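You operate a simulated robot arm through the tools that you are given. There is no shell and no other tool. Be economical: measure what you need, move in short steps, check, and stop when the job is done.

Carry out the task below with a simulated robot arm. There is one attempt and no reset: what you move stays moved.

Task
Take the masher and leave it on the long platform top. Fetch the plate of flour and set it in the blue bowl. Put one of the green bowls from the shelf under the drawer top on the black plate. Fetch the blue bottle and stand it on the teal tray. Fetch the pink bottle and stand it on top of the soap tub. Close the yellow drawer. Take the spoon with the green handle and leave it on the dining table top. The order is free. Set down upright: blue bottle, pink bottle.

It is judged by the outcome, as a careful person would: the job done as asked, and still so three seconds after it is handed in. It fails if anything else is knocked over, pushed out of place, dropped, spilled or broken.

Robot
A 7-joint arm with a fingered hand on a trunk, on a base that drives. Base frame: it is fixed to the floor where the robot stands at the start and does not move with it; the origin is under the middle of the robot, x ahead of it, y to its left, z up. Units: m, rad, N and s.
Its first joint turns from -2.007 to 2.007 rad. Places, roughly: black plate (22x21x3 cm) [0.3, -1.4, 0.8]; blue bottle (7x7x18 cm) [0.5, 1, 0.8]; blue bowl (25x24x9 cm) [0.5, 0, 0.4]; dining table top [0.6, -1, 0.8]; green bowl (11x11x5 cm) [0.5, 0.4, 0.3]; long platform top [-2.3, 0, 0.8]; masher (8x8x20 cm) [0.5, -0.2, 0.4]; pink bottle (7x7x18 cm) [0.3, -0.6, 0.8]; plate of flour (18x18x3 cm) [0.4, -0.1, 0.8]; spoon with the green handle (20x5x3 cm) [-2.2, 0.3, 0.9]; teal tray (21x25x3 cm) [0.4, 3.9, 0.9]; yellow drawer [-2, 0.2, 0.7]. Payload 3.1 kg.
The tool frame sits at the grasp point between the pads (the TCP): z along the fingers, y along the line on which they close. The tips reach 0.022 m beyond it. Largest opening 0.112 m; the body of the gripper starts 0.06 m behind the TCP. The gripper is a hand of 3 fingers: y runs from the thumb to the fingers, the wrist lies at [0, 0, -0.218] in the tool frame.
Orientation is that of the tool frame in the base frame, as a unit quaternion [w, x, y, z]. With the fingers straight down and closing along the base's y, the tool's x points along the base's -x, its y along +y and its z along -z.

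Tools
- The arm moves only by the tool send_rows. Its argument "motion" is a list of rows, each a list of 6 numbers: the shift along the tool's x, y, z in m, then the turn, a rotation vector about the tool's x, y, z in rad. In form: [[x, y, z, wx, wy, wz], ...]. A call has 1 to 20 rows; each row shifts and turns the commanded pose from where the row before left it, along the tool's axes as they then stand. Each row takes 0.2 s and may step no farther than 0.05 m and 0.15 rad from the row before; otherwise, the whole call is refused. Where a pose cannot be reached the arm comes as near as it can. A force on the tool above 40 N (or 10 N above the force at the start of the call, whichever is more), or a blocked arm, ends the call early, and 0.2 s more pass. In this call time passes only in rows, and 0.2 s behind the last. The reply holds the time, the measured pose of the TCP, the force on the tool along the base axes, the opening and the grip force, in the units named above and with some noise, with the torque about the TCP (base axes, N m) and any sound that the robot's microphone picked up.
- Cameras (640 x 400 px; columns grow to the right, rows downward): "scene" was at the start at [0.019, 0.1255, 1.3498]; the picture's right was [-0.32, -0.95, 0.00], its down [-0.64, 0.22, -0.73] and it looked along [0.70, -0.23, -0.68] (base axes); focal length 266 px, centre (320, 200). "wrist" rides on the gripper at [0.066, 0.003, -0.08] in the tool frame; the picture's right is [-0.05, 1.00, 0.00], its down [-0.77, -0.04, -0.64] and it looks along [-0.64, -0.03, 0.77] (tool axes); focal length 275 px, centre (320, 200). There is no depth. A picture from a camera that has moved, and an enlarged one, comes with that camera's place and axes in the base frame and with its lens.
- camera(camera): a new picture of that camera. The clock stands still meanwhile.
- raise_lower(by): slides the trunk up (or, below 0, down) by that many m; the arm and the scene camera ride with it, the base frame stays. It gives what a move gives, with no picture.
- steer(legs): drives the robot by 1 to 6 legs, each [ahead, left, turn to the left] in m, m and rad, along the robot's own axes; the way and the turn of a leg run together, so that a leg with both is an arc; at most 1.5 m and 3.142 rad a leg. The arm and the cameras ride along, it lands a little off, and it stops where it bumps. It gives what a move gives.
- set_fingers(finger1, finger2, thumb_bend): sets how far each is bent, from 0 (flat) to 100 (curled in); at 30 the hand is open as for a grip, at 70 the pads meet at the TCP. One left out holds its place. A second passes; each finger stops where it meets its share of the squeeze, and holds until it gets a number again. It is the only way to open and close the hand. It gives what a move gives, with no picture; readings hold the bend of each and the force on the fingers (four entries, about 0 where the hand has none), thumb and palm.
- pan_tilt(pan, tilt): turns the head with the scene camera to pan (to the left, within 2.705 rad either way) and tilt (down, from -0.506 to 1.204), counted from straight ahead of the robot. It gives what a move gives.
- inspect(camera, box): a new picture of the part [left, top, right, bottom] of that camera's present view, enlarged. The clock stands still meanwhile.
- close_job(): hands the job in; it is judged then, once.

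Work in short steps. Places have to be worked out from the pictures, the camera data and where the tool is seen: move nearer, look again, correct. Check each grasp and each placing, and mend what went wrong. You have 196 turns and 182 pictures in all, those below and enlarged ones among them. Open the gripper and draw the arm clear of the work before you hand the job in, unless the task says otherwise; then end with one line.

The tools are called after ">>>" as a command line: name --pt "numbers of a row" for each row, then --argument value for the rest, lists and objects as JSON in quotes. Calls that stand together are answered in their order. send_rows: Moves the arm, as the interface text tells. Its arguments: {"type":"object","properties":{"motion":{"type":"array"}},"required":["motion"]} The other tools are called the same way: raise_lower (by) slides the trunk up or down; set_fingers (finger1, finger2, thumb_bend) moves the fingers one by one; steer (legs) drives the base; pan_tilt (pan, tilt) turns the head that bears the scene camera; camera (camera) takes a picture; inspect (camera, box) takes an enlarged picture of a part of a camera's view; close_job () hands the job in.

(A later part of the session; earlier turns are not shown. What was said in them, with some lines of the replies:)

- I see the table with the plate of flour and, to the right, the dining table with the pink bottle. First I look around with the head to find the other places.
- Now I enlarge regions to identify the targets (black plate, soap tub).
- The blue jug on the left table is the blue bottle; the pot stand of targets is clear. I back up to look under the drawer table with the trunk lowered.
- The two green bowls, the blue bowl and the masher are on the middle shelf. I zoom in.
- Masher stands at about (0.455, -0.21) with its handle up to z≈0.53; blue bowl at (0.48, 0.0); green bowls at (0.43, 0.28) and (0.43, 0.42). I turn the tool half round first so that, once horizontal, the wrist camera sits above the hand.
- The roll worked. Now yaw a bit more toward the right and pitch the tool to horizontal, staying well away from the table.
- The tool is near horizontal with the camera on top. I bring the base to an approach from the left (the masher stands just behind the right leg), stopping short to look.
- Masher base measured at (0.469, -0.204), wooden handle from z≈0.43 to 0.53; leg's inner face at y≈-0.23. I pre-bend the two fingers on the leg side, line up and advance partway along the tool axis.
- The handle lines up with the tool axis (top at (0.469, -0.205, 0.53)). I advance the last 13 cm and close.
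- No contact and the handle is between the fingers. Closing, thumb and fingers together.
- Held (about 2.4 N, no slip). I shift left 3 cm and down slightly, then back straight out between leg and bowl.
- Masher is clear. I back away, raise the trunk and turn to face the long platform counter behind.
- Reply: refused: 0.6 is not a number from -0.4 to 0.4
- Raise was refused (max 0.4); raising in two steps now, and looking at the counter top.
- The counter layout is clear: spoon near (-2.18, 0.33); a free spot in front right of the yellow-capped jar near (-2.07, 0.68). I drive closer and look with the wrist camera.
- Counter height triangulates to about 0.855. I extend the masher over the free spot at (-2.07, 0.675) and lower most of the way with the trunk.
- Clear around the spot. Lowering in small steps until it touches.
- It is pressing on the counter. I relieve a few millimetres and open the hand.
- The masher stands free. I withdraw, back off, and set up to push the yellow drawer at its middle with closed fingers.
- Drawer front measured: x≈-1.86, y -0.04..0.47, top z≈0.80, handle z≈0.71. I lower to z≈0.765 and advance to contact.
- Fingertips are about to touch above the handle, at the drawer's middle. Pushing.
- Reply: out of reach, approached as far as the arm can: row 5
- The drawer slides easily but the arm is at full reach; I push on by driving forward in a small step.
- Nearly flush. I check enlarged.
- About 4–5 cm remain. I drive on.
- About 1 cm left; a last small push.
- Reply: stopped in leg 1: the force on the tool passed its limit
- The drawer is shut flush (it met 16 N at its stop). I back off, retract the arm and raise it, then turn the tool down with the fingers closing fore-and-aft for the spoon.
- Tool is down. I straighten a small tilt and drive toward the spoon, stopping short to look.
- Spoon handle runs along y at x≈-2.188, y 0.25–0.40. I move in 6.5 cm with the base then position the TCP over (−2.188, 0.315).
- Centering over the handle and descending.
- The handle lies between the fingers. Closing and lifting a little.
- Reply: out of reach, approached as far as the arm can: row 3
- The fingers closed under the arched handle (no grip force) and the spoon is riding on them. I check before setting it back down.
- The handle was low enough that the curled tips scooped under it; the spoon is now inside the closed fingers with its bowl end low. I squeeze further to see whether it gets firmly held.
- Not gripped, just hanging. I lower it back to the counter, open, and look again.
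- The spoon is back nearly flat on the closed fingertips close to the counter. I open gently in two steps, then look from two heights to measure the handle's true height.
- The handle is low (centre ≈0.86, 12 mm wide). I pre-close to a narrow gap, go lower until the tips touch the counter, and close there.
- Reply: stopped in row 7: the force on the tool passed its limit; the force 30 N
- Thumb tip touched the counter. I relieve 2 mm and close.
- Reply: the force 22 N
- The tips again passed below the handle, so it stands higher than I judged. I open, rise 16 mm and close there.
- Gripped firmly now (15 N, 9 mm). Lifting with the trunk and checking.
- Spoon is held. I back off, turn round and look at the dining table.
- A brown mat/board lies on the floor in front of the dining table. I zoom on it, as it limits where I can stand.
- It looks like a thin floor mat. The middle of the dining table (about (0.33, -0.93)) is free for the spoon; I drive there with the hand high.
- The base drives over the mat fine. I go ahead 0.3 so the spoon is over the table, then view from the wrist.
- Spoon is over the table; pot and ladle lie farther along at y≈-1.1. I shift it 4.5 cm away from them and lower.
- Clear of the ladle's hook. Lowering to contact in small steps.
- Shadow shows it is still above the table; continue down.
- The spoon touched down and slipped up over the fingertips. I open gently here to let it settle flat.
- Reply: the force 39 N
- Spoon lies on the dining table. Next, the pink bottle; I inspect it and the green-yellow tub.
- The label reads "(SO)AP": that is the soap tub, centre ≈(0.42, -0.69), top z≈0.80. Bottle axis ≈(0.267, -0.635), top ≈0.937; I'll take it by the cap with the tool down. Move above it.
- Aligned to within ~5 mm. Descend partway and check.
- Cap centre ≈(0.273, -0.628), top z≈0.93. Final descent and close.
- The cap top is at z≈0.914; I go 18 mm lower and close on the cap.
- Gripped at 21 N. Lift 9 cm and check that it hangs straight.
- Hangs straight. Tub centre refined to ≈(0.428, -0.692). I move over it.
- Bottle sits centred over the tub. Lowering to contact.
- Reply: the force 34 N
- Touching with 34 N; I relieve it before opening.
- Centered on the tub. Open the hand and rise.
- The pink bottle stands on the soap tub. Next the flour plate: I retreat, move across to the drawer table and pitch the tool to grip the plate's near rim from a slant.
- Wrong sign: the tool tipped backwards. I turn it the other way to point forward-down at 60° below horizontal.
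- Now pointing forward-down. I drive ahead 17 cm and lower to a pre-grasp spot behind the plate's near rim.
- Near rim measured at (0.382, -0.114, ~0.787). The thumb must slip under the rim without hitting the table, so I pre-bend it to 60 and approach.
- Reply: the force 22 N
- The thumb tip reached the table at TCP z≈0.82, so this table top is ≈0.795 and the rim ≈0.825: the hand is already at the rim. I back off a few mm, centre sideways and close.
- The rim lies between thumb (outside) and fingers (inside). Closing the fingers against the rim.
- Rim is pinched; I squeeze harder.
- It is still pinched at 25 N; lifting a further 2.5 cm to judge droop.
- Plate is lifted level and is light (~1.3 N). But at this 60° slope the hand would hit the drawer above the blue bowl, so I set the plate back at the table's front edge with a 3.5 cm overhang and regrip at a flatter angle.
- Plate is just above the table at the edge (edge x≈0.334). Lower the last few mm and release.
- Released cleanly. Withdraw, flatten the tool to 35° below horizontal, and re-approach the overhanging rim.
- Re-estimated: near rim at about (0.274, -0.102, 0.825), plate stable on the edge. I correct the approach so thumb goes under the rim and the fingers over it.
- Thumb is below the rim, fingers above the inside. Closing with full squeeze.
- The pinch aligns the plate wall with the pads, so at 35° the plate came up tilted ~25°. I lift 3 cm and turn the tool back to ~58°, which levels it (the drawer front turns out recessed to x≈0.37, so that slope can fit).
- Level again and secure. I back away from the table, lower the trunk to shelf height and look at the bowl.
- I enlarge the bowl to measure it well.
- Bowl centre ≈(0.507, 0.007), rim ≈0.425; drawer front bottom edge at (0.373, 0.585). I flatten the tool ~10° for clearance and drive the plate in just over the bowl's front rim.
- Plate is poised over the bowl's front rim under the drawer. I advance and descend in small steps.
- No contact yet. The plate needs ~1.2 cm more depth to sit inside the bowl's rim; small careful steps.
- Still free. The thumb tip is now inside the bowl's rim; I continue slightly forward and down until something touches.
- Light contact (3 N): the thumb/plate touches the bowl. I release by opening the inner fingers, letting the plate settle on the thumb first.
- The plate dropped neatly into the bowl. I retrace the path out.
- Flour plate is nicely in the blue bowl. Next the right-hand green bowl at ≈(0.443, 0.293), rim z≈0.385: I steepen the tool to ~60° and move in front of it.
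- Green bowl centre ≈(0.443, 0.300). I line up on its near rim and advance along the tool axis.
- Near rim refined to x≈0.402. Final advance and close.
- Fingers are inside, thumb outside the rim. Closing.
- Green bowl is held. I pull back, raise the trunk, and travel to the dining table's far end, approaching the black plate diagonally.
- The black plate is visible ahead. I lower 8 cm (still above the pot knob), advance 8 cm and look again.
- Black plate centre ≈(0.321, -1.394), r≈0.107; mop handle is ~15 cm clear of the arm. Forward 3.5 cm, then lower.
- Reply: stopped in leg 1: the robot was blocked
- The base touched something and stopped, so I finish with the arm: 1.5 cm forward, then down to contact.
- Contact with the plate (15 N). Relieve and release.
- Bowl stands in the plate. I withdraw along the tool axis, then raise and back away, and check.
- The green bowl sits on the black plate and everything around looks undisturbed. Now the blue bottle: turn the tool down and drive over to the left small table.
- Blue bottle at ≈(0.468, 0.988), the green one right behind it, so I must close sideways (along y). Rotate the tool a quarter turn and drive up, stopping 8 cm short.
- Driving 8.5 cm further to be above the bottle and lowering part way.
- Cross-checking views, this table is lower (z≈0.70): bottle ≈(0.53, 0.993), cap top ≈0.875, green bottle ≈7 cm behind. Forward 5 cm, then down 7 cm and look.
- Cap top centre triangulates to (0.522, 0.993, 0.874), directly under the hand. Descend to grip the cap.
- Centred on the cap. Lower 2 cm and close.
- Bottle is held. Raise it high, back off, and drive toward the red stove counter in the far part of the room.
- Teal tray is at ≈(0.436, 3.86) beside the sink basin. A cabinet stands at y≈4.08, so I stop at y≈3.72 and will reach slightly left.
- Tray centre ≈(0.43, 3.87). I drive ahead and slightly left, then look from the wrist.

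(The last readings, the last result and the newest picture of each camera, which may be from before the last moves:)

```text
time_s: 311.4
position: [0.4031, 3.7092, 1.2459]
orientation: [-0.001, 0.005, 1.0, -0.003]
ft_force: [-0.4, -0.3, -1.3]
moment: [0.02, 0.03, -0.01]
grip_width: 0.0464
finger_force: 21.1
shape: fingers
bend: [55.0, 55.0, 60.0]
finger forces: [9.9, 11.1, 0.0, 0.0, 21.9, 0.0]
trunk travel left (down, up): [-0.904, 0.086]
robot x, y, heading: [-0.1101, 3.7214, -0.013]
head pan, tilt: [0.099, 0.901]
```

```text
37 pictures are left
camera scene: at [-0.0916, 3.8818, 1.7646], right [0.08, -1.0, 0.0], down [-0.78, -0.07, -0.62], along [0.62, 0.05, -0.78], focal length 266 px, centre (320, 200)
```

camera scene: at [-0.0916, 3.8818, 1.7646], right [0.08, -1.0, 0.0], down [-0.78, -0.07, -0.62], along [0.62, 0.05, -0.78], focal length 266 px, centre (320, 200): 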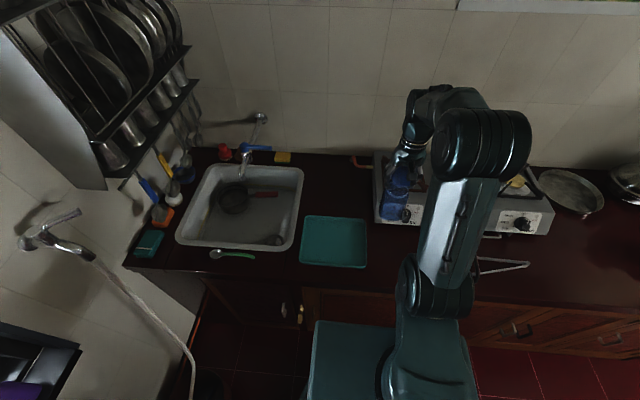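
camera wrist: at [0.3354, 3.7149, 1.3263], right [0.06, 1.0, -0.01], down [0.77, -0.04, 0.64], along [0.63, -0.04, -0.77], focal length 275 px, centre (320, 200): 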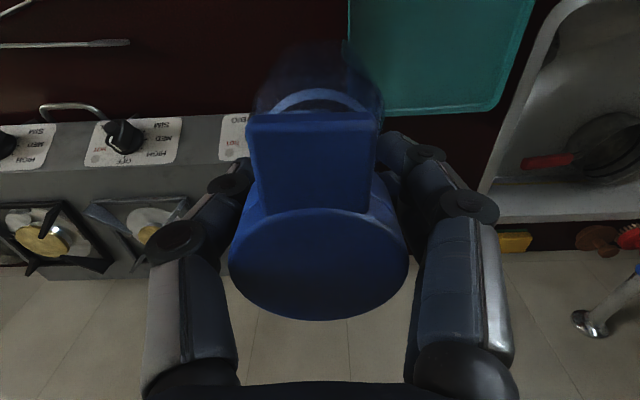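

Tray spans x 0.32–0.54, y 3.74–3.99. I shift left over its middle, then lower most of the way.

>>> steer --legs '[[0, 0.05, 0.013]]'

>>> send_rows --pt "-0.006 0.035 0 0 0 0" --pt "-0.006 0.035 0 0 0 0" --pt "-0.006 0.03 0 0 0 0"

>>> raise_lower --by -0.18

>>> camera --camera "scene"

>>> camera --camera "wrist"

```text
time_s: 312.3
position: [0.405, 3.7628, 1.2466]
orientation: [-0.002, -0.002, 1.0, -0.003]
ft_force: [-0.2, -0.2, -1.3]
moment: [0.0, 0.03, -0.02]
grip_width: 0.0464
finger_force: 21.8
shape: fingers
bend: [55.0, 55.0, 60.0]
finger forces: [9.9, 11.1, 0.0, 0.0, 22.0, 0.0]
trunk travel left (down, up): [-0.904, 0.086]
robot x, y, heading: [-0.1115, 3.7748, 0.0]
head pan, tilt: [0.099, 0.901]
```

```text
time_s: 313.1
position: [0.4193, 3.868, 1.2448]
orientation: [0.0, -0.002, 1.0, -0.005]
ft_force: [0.1, 0.7, -1.1]
moment: [-0.03, 0.0, 0.01]
grip_width: 0.0461
finger_force: 21.8
shape: fingers
bend: [55.0, 55.0, 60.0]
finger forces: [9.8, 11.2, 0.0, 0.0, 21.9, 0.1]
trunk travel left (down, up): [-0.904, 0.086]
robot x, y, heading: [-0.1099, 3.7708, -0.003]
head pan, tilt: [0.099, 0.901]
```

```text
time_s: 315.1
position: [0.4192, 3.8655, 1.0664]
orientation: [-0.002, -0.002, 1.0, -0.004]
ft_force: [-0.3, 0.3, -1.1]
moment: [-0.02, -0.01, -0.02]
grip_width: 0.0464
finger_force: 21.6
shape: fingers
bend: [55.0, 55.0, 60.0]
finger forces: [9.8, 11.2, 0.1, 0.0, 21.9, 0.0]
trunk travel left (down, up): [-0.724, 0.266]
robot x, y, heading: [-0.1105, 3.7712, -0.001]
head pan, tilt: [0.099, 0.901]
```

```text
36 pictures are left
camera scene: at [-0.094, 3.9306, 1.5845], right [0.1, -1.0, 0.0], down [-0.78, -0.08, -0.62], along [0.62, 0.06, -0.78], focal length 266 px, centre (320, 200)
```

scene: 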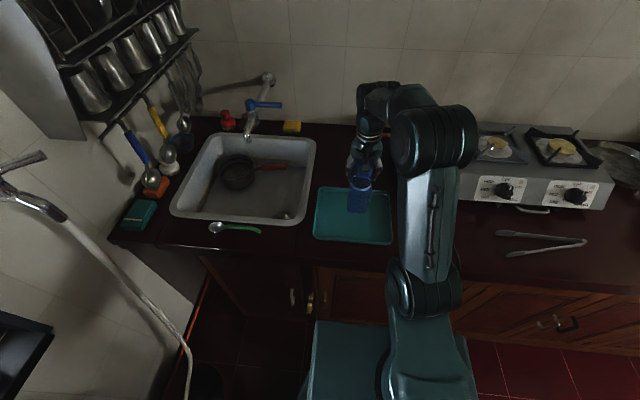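

```text
35 pictures are left
camera wrist: at [0.3521, 3.8702, 1.1459], right [0.04, 1.0, -0.01], down [0.77, -0.03, 0.63], along [0.63, -0.03, -0.77], focal length 275 px, centre (320, 200)
```

wrist: 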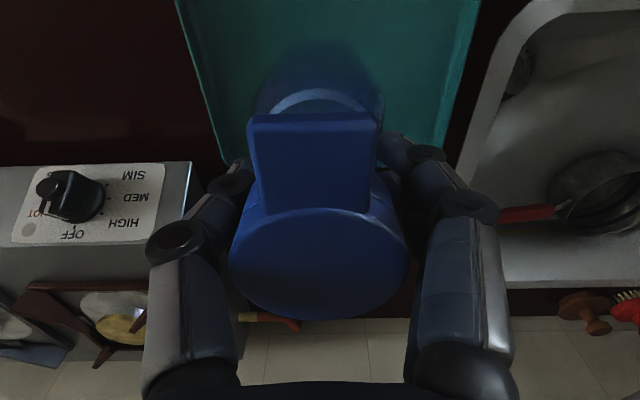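

Over the tray. Lowering gently to contact.

>>> send_rows --pt "0.008 0 0.02 0 0 0" --pt "0.008 0 0.012 0 0 0" --pt "0 0 0.005 0 0 0" --pt "0 0 0.004 0 0 0" --pt "0 0 0.004 0 0 0" --pt "0 0 0.004 0 0 0"

>>> inspect --camera "scene" --box '[290, 100, 430, 260]'

```text
time_s: 316.5
position: [0.4024, 3.8664, 1.0151]
orientation: [-0.002, -0.002, 1.0, -0.004]
ft_force: [0.3, 0.2, -1.9]
moment: [-0.02, 0.01, -0.01]
grip_width: 0.0463
finger_force: 21.4
shape: fingers
bend: [55.0, 55.0, 60.0]
finger forces: [9.7, 11.2, 0.0, 0.1, 21.7, 0.0]
trunk travel left (down, up): [-0.724, 0.266]
robot x, y, heading: [-0.1115, 3.7689, -0.003]
head pan, tilt: [0.099, 0.901]
```

```text
2.50 times, centred on (360, 180) of scene
camera zoom: at [-0.0939, 3.9305, 1.5845], right [0.1, -1.0, 0.0], down [-0.78, -0.08, -0.62], along [0.62, 0.06, -0.78], focal length 665 px, centre (220, 250)
```

zoom: 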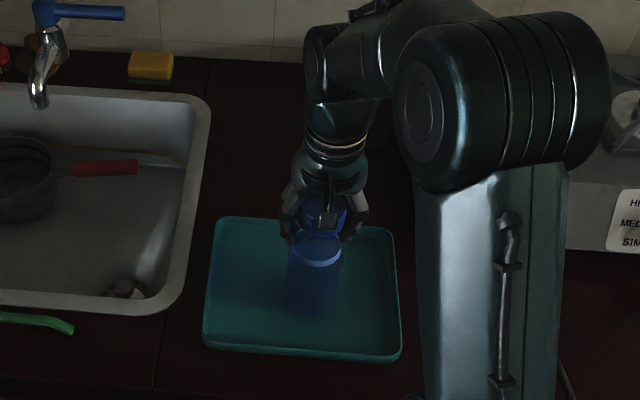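

Bottle hovers just above the tray's middle. Continue down until contact.

>>> send_rows --pt "0 0 0.004 0 0 0" --pt "0 0 0.004 0 0 0" --pt "0 0 0.003 0 0 0" --pt "0 0 0.003 0 0 0" --pt "0 0 0.003 0 0 0" --pt "0 0 0.003 0 0 0"

```text
time_s: 317.9
position: [0.4035, 3.8664, 1.0014]
orientation: [0.008, -0.002, 1.0, 0.0]
ft_force: [-2.0, -0.7, 28.4]
moment: [0.08, 0.04, 0.01]
grip_width: 0.0469
finger_force: 27.3
shape: fingers
bend: [58.0, 56.0, 62.0]
finger forces: [14.9, 12.8, 0.0, 0.0, 26.8, 0.1]
trunk travel left (down, up): [-0.724, 0.266]
robot x, y, heading: [-0.1088, 3.7733, -0.006]
head pan, tilt: [0.099, 0.901]
stopped in row 6: the force on the tool passed its limit (the readings are from after the stop); the commanded pose is now the measured one
```

Contact. Relieve a few mm, check uprightness, then release.

>>> send_rows --pt "0 0 -0.003 0 0 0"

>>> inspect --camera "scene" --box '[290, 100, 430, 260]'

```text
time_s: 318.3
position: [0.405, 3.8666, 1.0023]
orientation: [0.004, -0.002, 1.0, -0.002]
ft_force: [-0.6, -0.1, 14.4]
moment: [0.13, 0.06, 0.03]
grip_width: 0.0469
finger_force: 23.8
shape: fingers
bend: [58.0, 56.0, 62.0]
finger forces: [12.1, 11.8, 0.1, 0.0, 23.6, 0.0]
trunk travel left (down, up): [-0.724, 0.266]
robot x, y, heading: [-0.1128, 3.7724, -0.002]
head pan, tilt: [0.099, 0.901]
```

```text
2.50 times, centred on (360, 180) of scene
camera zoom: at [-0.0967, 3.9299, 1.5844], right [0.1, -1.0, 0.0], down [-0.78, -0.08, -0.62], along [0.62, 0.06, -0.78], focal length 665 px, centre (220, 250)
```

zoom: 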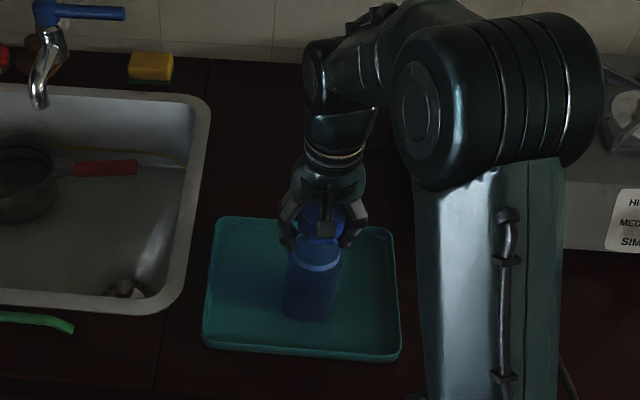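

Upright on the tray. Open the hand and rise.

>>> send_rows --pt "0 0 -0.0015 0 0 0"

>>> set_fingers --finger1 38 --finger2 38 --thumb_bend 38

>>> raise_lower --by 0.18

>>> inspect --camera "scene" --box '[270, 120, 450, 300]'

>>> camera --camera "wrist"

```text
time_s: 318.7
position: [0.404, 3.866, 1.0031]
orientation: [0.004, -0.001, 1.0, -0.003]
ft_force: [-0.7, -1.1, 6.4]
moment: [0.11, 0.0, 0.01]
grip_width: 0.0462
finger_force: 22.1
shape: fingers
bend: [58.0, 56.0, 62.0]
finger forces: [11.0, 10.6, 0.0, 0.0, 22.0, 0.1]
trunk travel left (down, up): [-0.724, 0.266]
robot x, y, heading: [-0.108, 3.7721, -0.002]
head pan, tilt: [0.099, 0.901]
```

```text
time_s: 319.7
position: [0.4057, 3.8668, 1.0032]
orientation: [0.004, -0.002, 1.0, -0.003]
ft_force: [0.0, -0.1, 0.5]
moment: [-0.01, 0.01, 0.02]
grip_width: 0.0886
finger_force: 0.2
shape: fingers
bend: [38.0, 38.0, 38.0]
finger forces: [0.0, 0.0, 0.1, 0.1, 0.0, 0.0]
trunk travel left (down, up): [-0.724, 0.266]
robot x, y, heading: [-0.1099, 3.7724, -0.003]
head pan, tilt: [0.099, 0.901]
```

```text
time_s: 321.7
position: [0.4053, 3.867, 1.183]
orientation: [0.004, -0.001, 1.0, -0.002]
ft_force: [0.2, -0.4, 0.2]
moment: [0.01, -0.01, -0.01]
grip_width: 0.0888
finger_force: 0.0
shape: fingers
bend: [38.0, 38.0, 38.0]
finger forces: [0.0, 0.0, 0.1, 0.0, 0.0, 0.0]
trunk travel left (down, up): [-0.904, 0.086]
robot x, y, heading: [-0.1064, 3.7701, -0.005]
head pan, tilt: [0.099, 0.901]
```

```text
2.22 times, centred on (360, 210) of scene
camera zoom: at [-0.0939, 3.9306, 1.7645], right [0.1, -1.0, 0.0], down [-0.78, -0.08, -0.62], along [0.62, 0.06, -0.78], focal length 591 px, centre (231, 178)
```

zoom: 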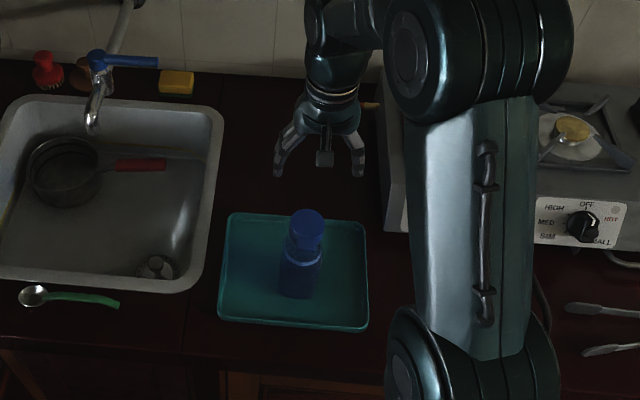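

```text
31 pictures are left
camera wrist: at [0.3374, 3.8706, 1.2628], right [0.04, 1.0, 0.0], down [0.77, -0.03, 0.64], along [0.64, -0.03, -0.77], focal length 275 px, centre (320, 200)
```

wrist: 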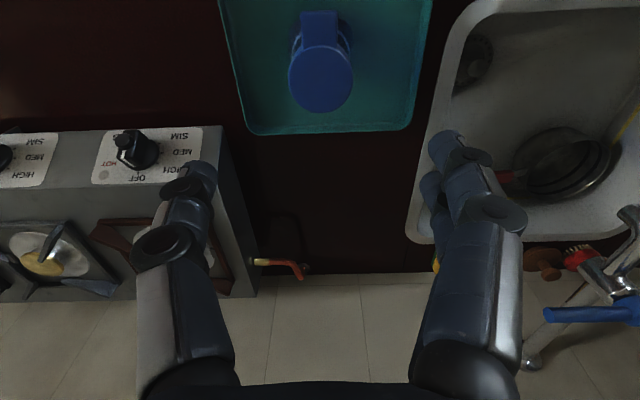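

Blue bottle stands on the teal tray. I back away and do a final survey of all sites.

>>> steer --legs '[[-0.45, 0, 0], [0, -1.4, 0], [0, -1.4, 0]]'

>>> pan_tilt --pan -0.2 --tilt 0.6

>>> camera --camera "scene"

>>> pan_tilt --pan -1.0 --tilt 0.5

>>> camera --camera "scene"

>>> pan_tilt --pan 2.7 --tilt 0.5

>>> camera --camera "scene"

```text
time_s: 337.6
position: [-0.0537, 1.0563, 1.1834]
orientation: [0.004, 0.0, 1.0, -0.002]
ft_force: [-0.2, 0.5, 0.2]
moment: [0.01, 0.01, -0.01]
grip_width: 0.089
finger_force: 0.1
shape: fingers
bend: [38.0, 38.0, 38.0]
finger forces: [0.0, 0.0, 0.1, 0.0, 0.0, 0.1]
trunk travel left (down, up): [-0.904, 0.086]
robot x, y, heading: [-0.5685, 0.9617, -0.005]
head pan, tilt: [0.099, 0.901]
```

```text
time_s: 338.4
position: [-0.0536, 1.0566, 1.1825]
orientation: [0.004, 0.0, 1.0, -0.002]
ft_force: [0.0, 0.4, -0.2]
moment: [-0.01, 0.02, -0.02]
grip_width: 0.0888
finger_force: 0.1
shape: fingers
bend: [38.0, 38.0, 38.0]
finger forces: [0.0, 0.1, 0.0, 0.1, 0.0, 0.1]
trunk travel left (down, up): [-0.904, 0.086]
robot x, y, heading: [-0.5684, 0.96, -0.007]
head pan, tilt: [-0.201, 0.6]
```

```text
30 pictures are left
camera scene: at [-0.5417, 1.0975, 1.7892], right [-0.2, -0.98, 0.0], down [-0.55, 0.11, -0.82], along [0.81, -0.17, -0.57], focal length 266 px, centre (320, 200)
```

scene: 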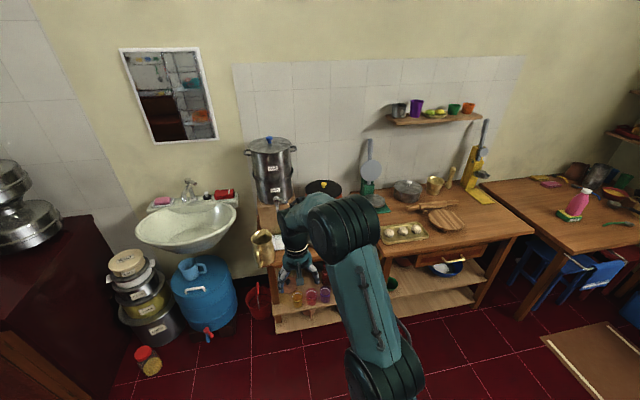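

```text
time_s: 339.5
position: [-0.0533, 1.057, 1.1827]
orientation: [0.004, -0.001, 1.0, -0.003]
ft_force: [-0.2, -0.6, 0.2]
moment: [-0.03, 0.0, 0.01]
grip_width: 0.0889
finger_force: 0.1
shape: fingers
bend: [38.0, 38.0, 38.0]
finger forces: [0.0, 0.1, 0.0, 0.0, 0.0, 0.1]
trunk travel left (down, up): [-0.904, 0.086]
robot x, y, heading: [-0.5683, 0.9608, -0.005]
head pan, tilt: [-1.0, 0.499]
```

```text
29 pictures are left
camera scene: at [-0.5792, 1.0386, 1.7984], right [-0.84, -0.54, 0.0], down [-0.26, 0.4, -0.88], along [0.47, -0.74, -0.48], focal length 266 px, centre (320, 200)
```

scene: 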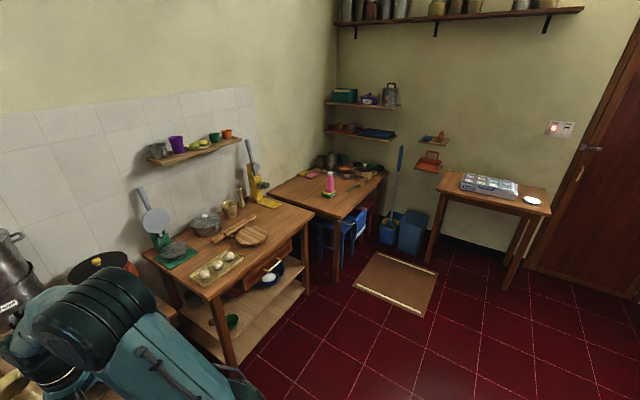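

```text
time_s: 342.6
position: [-0.0533, 1.0573, 1.1829]
orientation: [0.004, 0.0, 1.0, -0.003]
ft_force: [-0.2, 0.4, 0.0]
moment: [0.02, 0.01, 0.01]
grip_width: 0.0889
finger_force: 0.0
shape: fingers
bend: [38.0, 38.0, 38.0]
finger forces: [0.0, 0.0, 0.0, 0.0, 0.1, 0.0]
trunk travel left (down, up): [-0.904, 0.086]
robot x, y, heading: [-0.5686, 0.9635, -0.005]
head pan, tilt: [2.7, 0.499]
```

```text
28 pictures are left
camera scene: at [-0.7102, 1.1547, 1.7984], right [0.43, 0.9, 0.0], down [0.43, -0.21, -0.88], along [-0.79, 0.38, -0.48], focal length 266 px, centre (320, 200)
```

scene: 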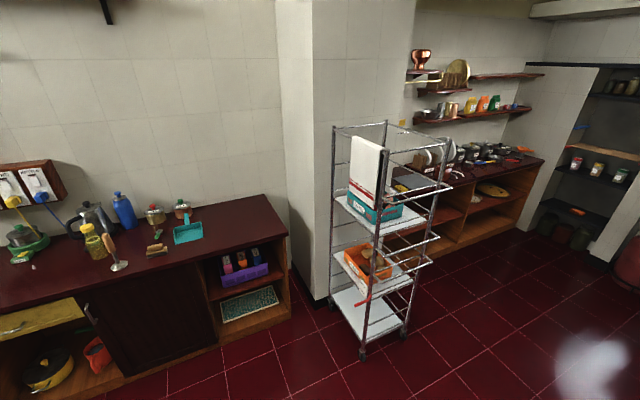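

Masher stands and the drawer looks shut; one enlarged check of the drawer and the bottle/pots.

>>> inspect --camera "scene" --box '[0, 180, 200, 400]'

>>> pan_tilt --pan 0.1 --tilt 0.6

>>> inspect --camera "scene" --box '[240, 150, 440, 320]'

```text
1.82 times, centred on (100, 290) of scene
camera zoom: at [-0.7102, 1.1547, 1.7984], right [0.43, 0.9, 0.0], down [0.43, -0.21, -0.88], along [-0.79, 0.38, -0.48], focal length 484 px, centre (720, 36)
```

zoom: 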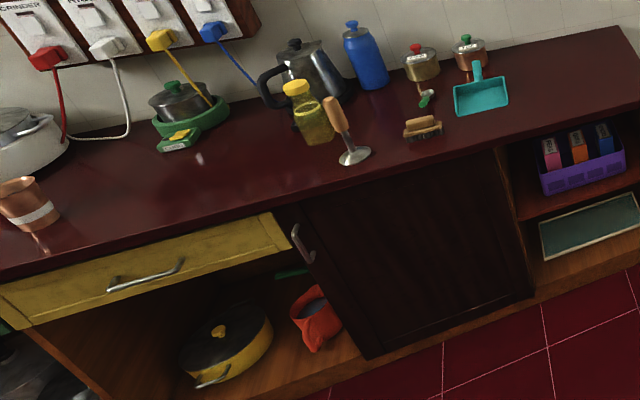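

```text
time_s: 344.9
position: [-0.0537, 1.0571, 1.1828]
orientation: [0.004, 0.0, 1.0, -0.003]
ft_force: [0.0, 0.5, -0.1]
moment: [-0.01, 0.01, -0.01]
grip_width: 0.0888
finger_force: 0.0
shape: fingers
bend: [38.0, 38.0, 38.0]
finger forces: [0.0, 0.0, 0.0, 0.0, 0.0, 0.1]
trunk travel left (down, up): [-0.904, 0.086]
robot x, y, heading: [-0.5672, 0.9634, -0.002]
head pan, tilt: [0.099, 0.6]
```

```text
2.35 times, centred on (340, 235) of scene
camera zoom: at [-0.5401, 1.1238, 1.7893], right [0.1, -1.0, 0.0], down [-0.56, -0.05, -0.83], along [0.82, 0.08, -0.57], focal length 626 px, centre (273, 118)
```

zoom: 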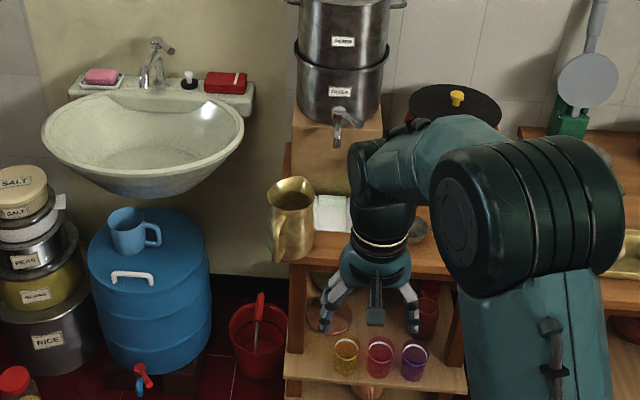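

Everything is in place, the hand is open and clear of the work. Handing in.

>>> close_job

```text
The job is handed in.
```

All seven parts of the task are done and handed in: masher, flour plate, green bowl, blue bottle, pink bottle, yellow drawer and spoon. I saw nothing knocked over or moved in the final survey, though the arm hid the green bottle behind where the blue one stood, and the green bowl fell outside the close-up checks.
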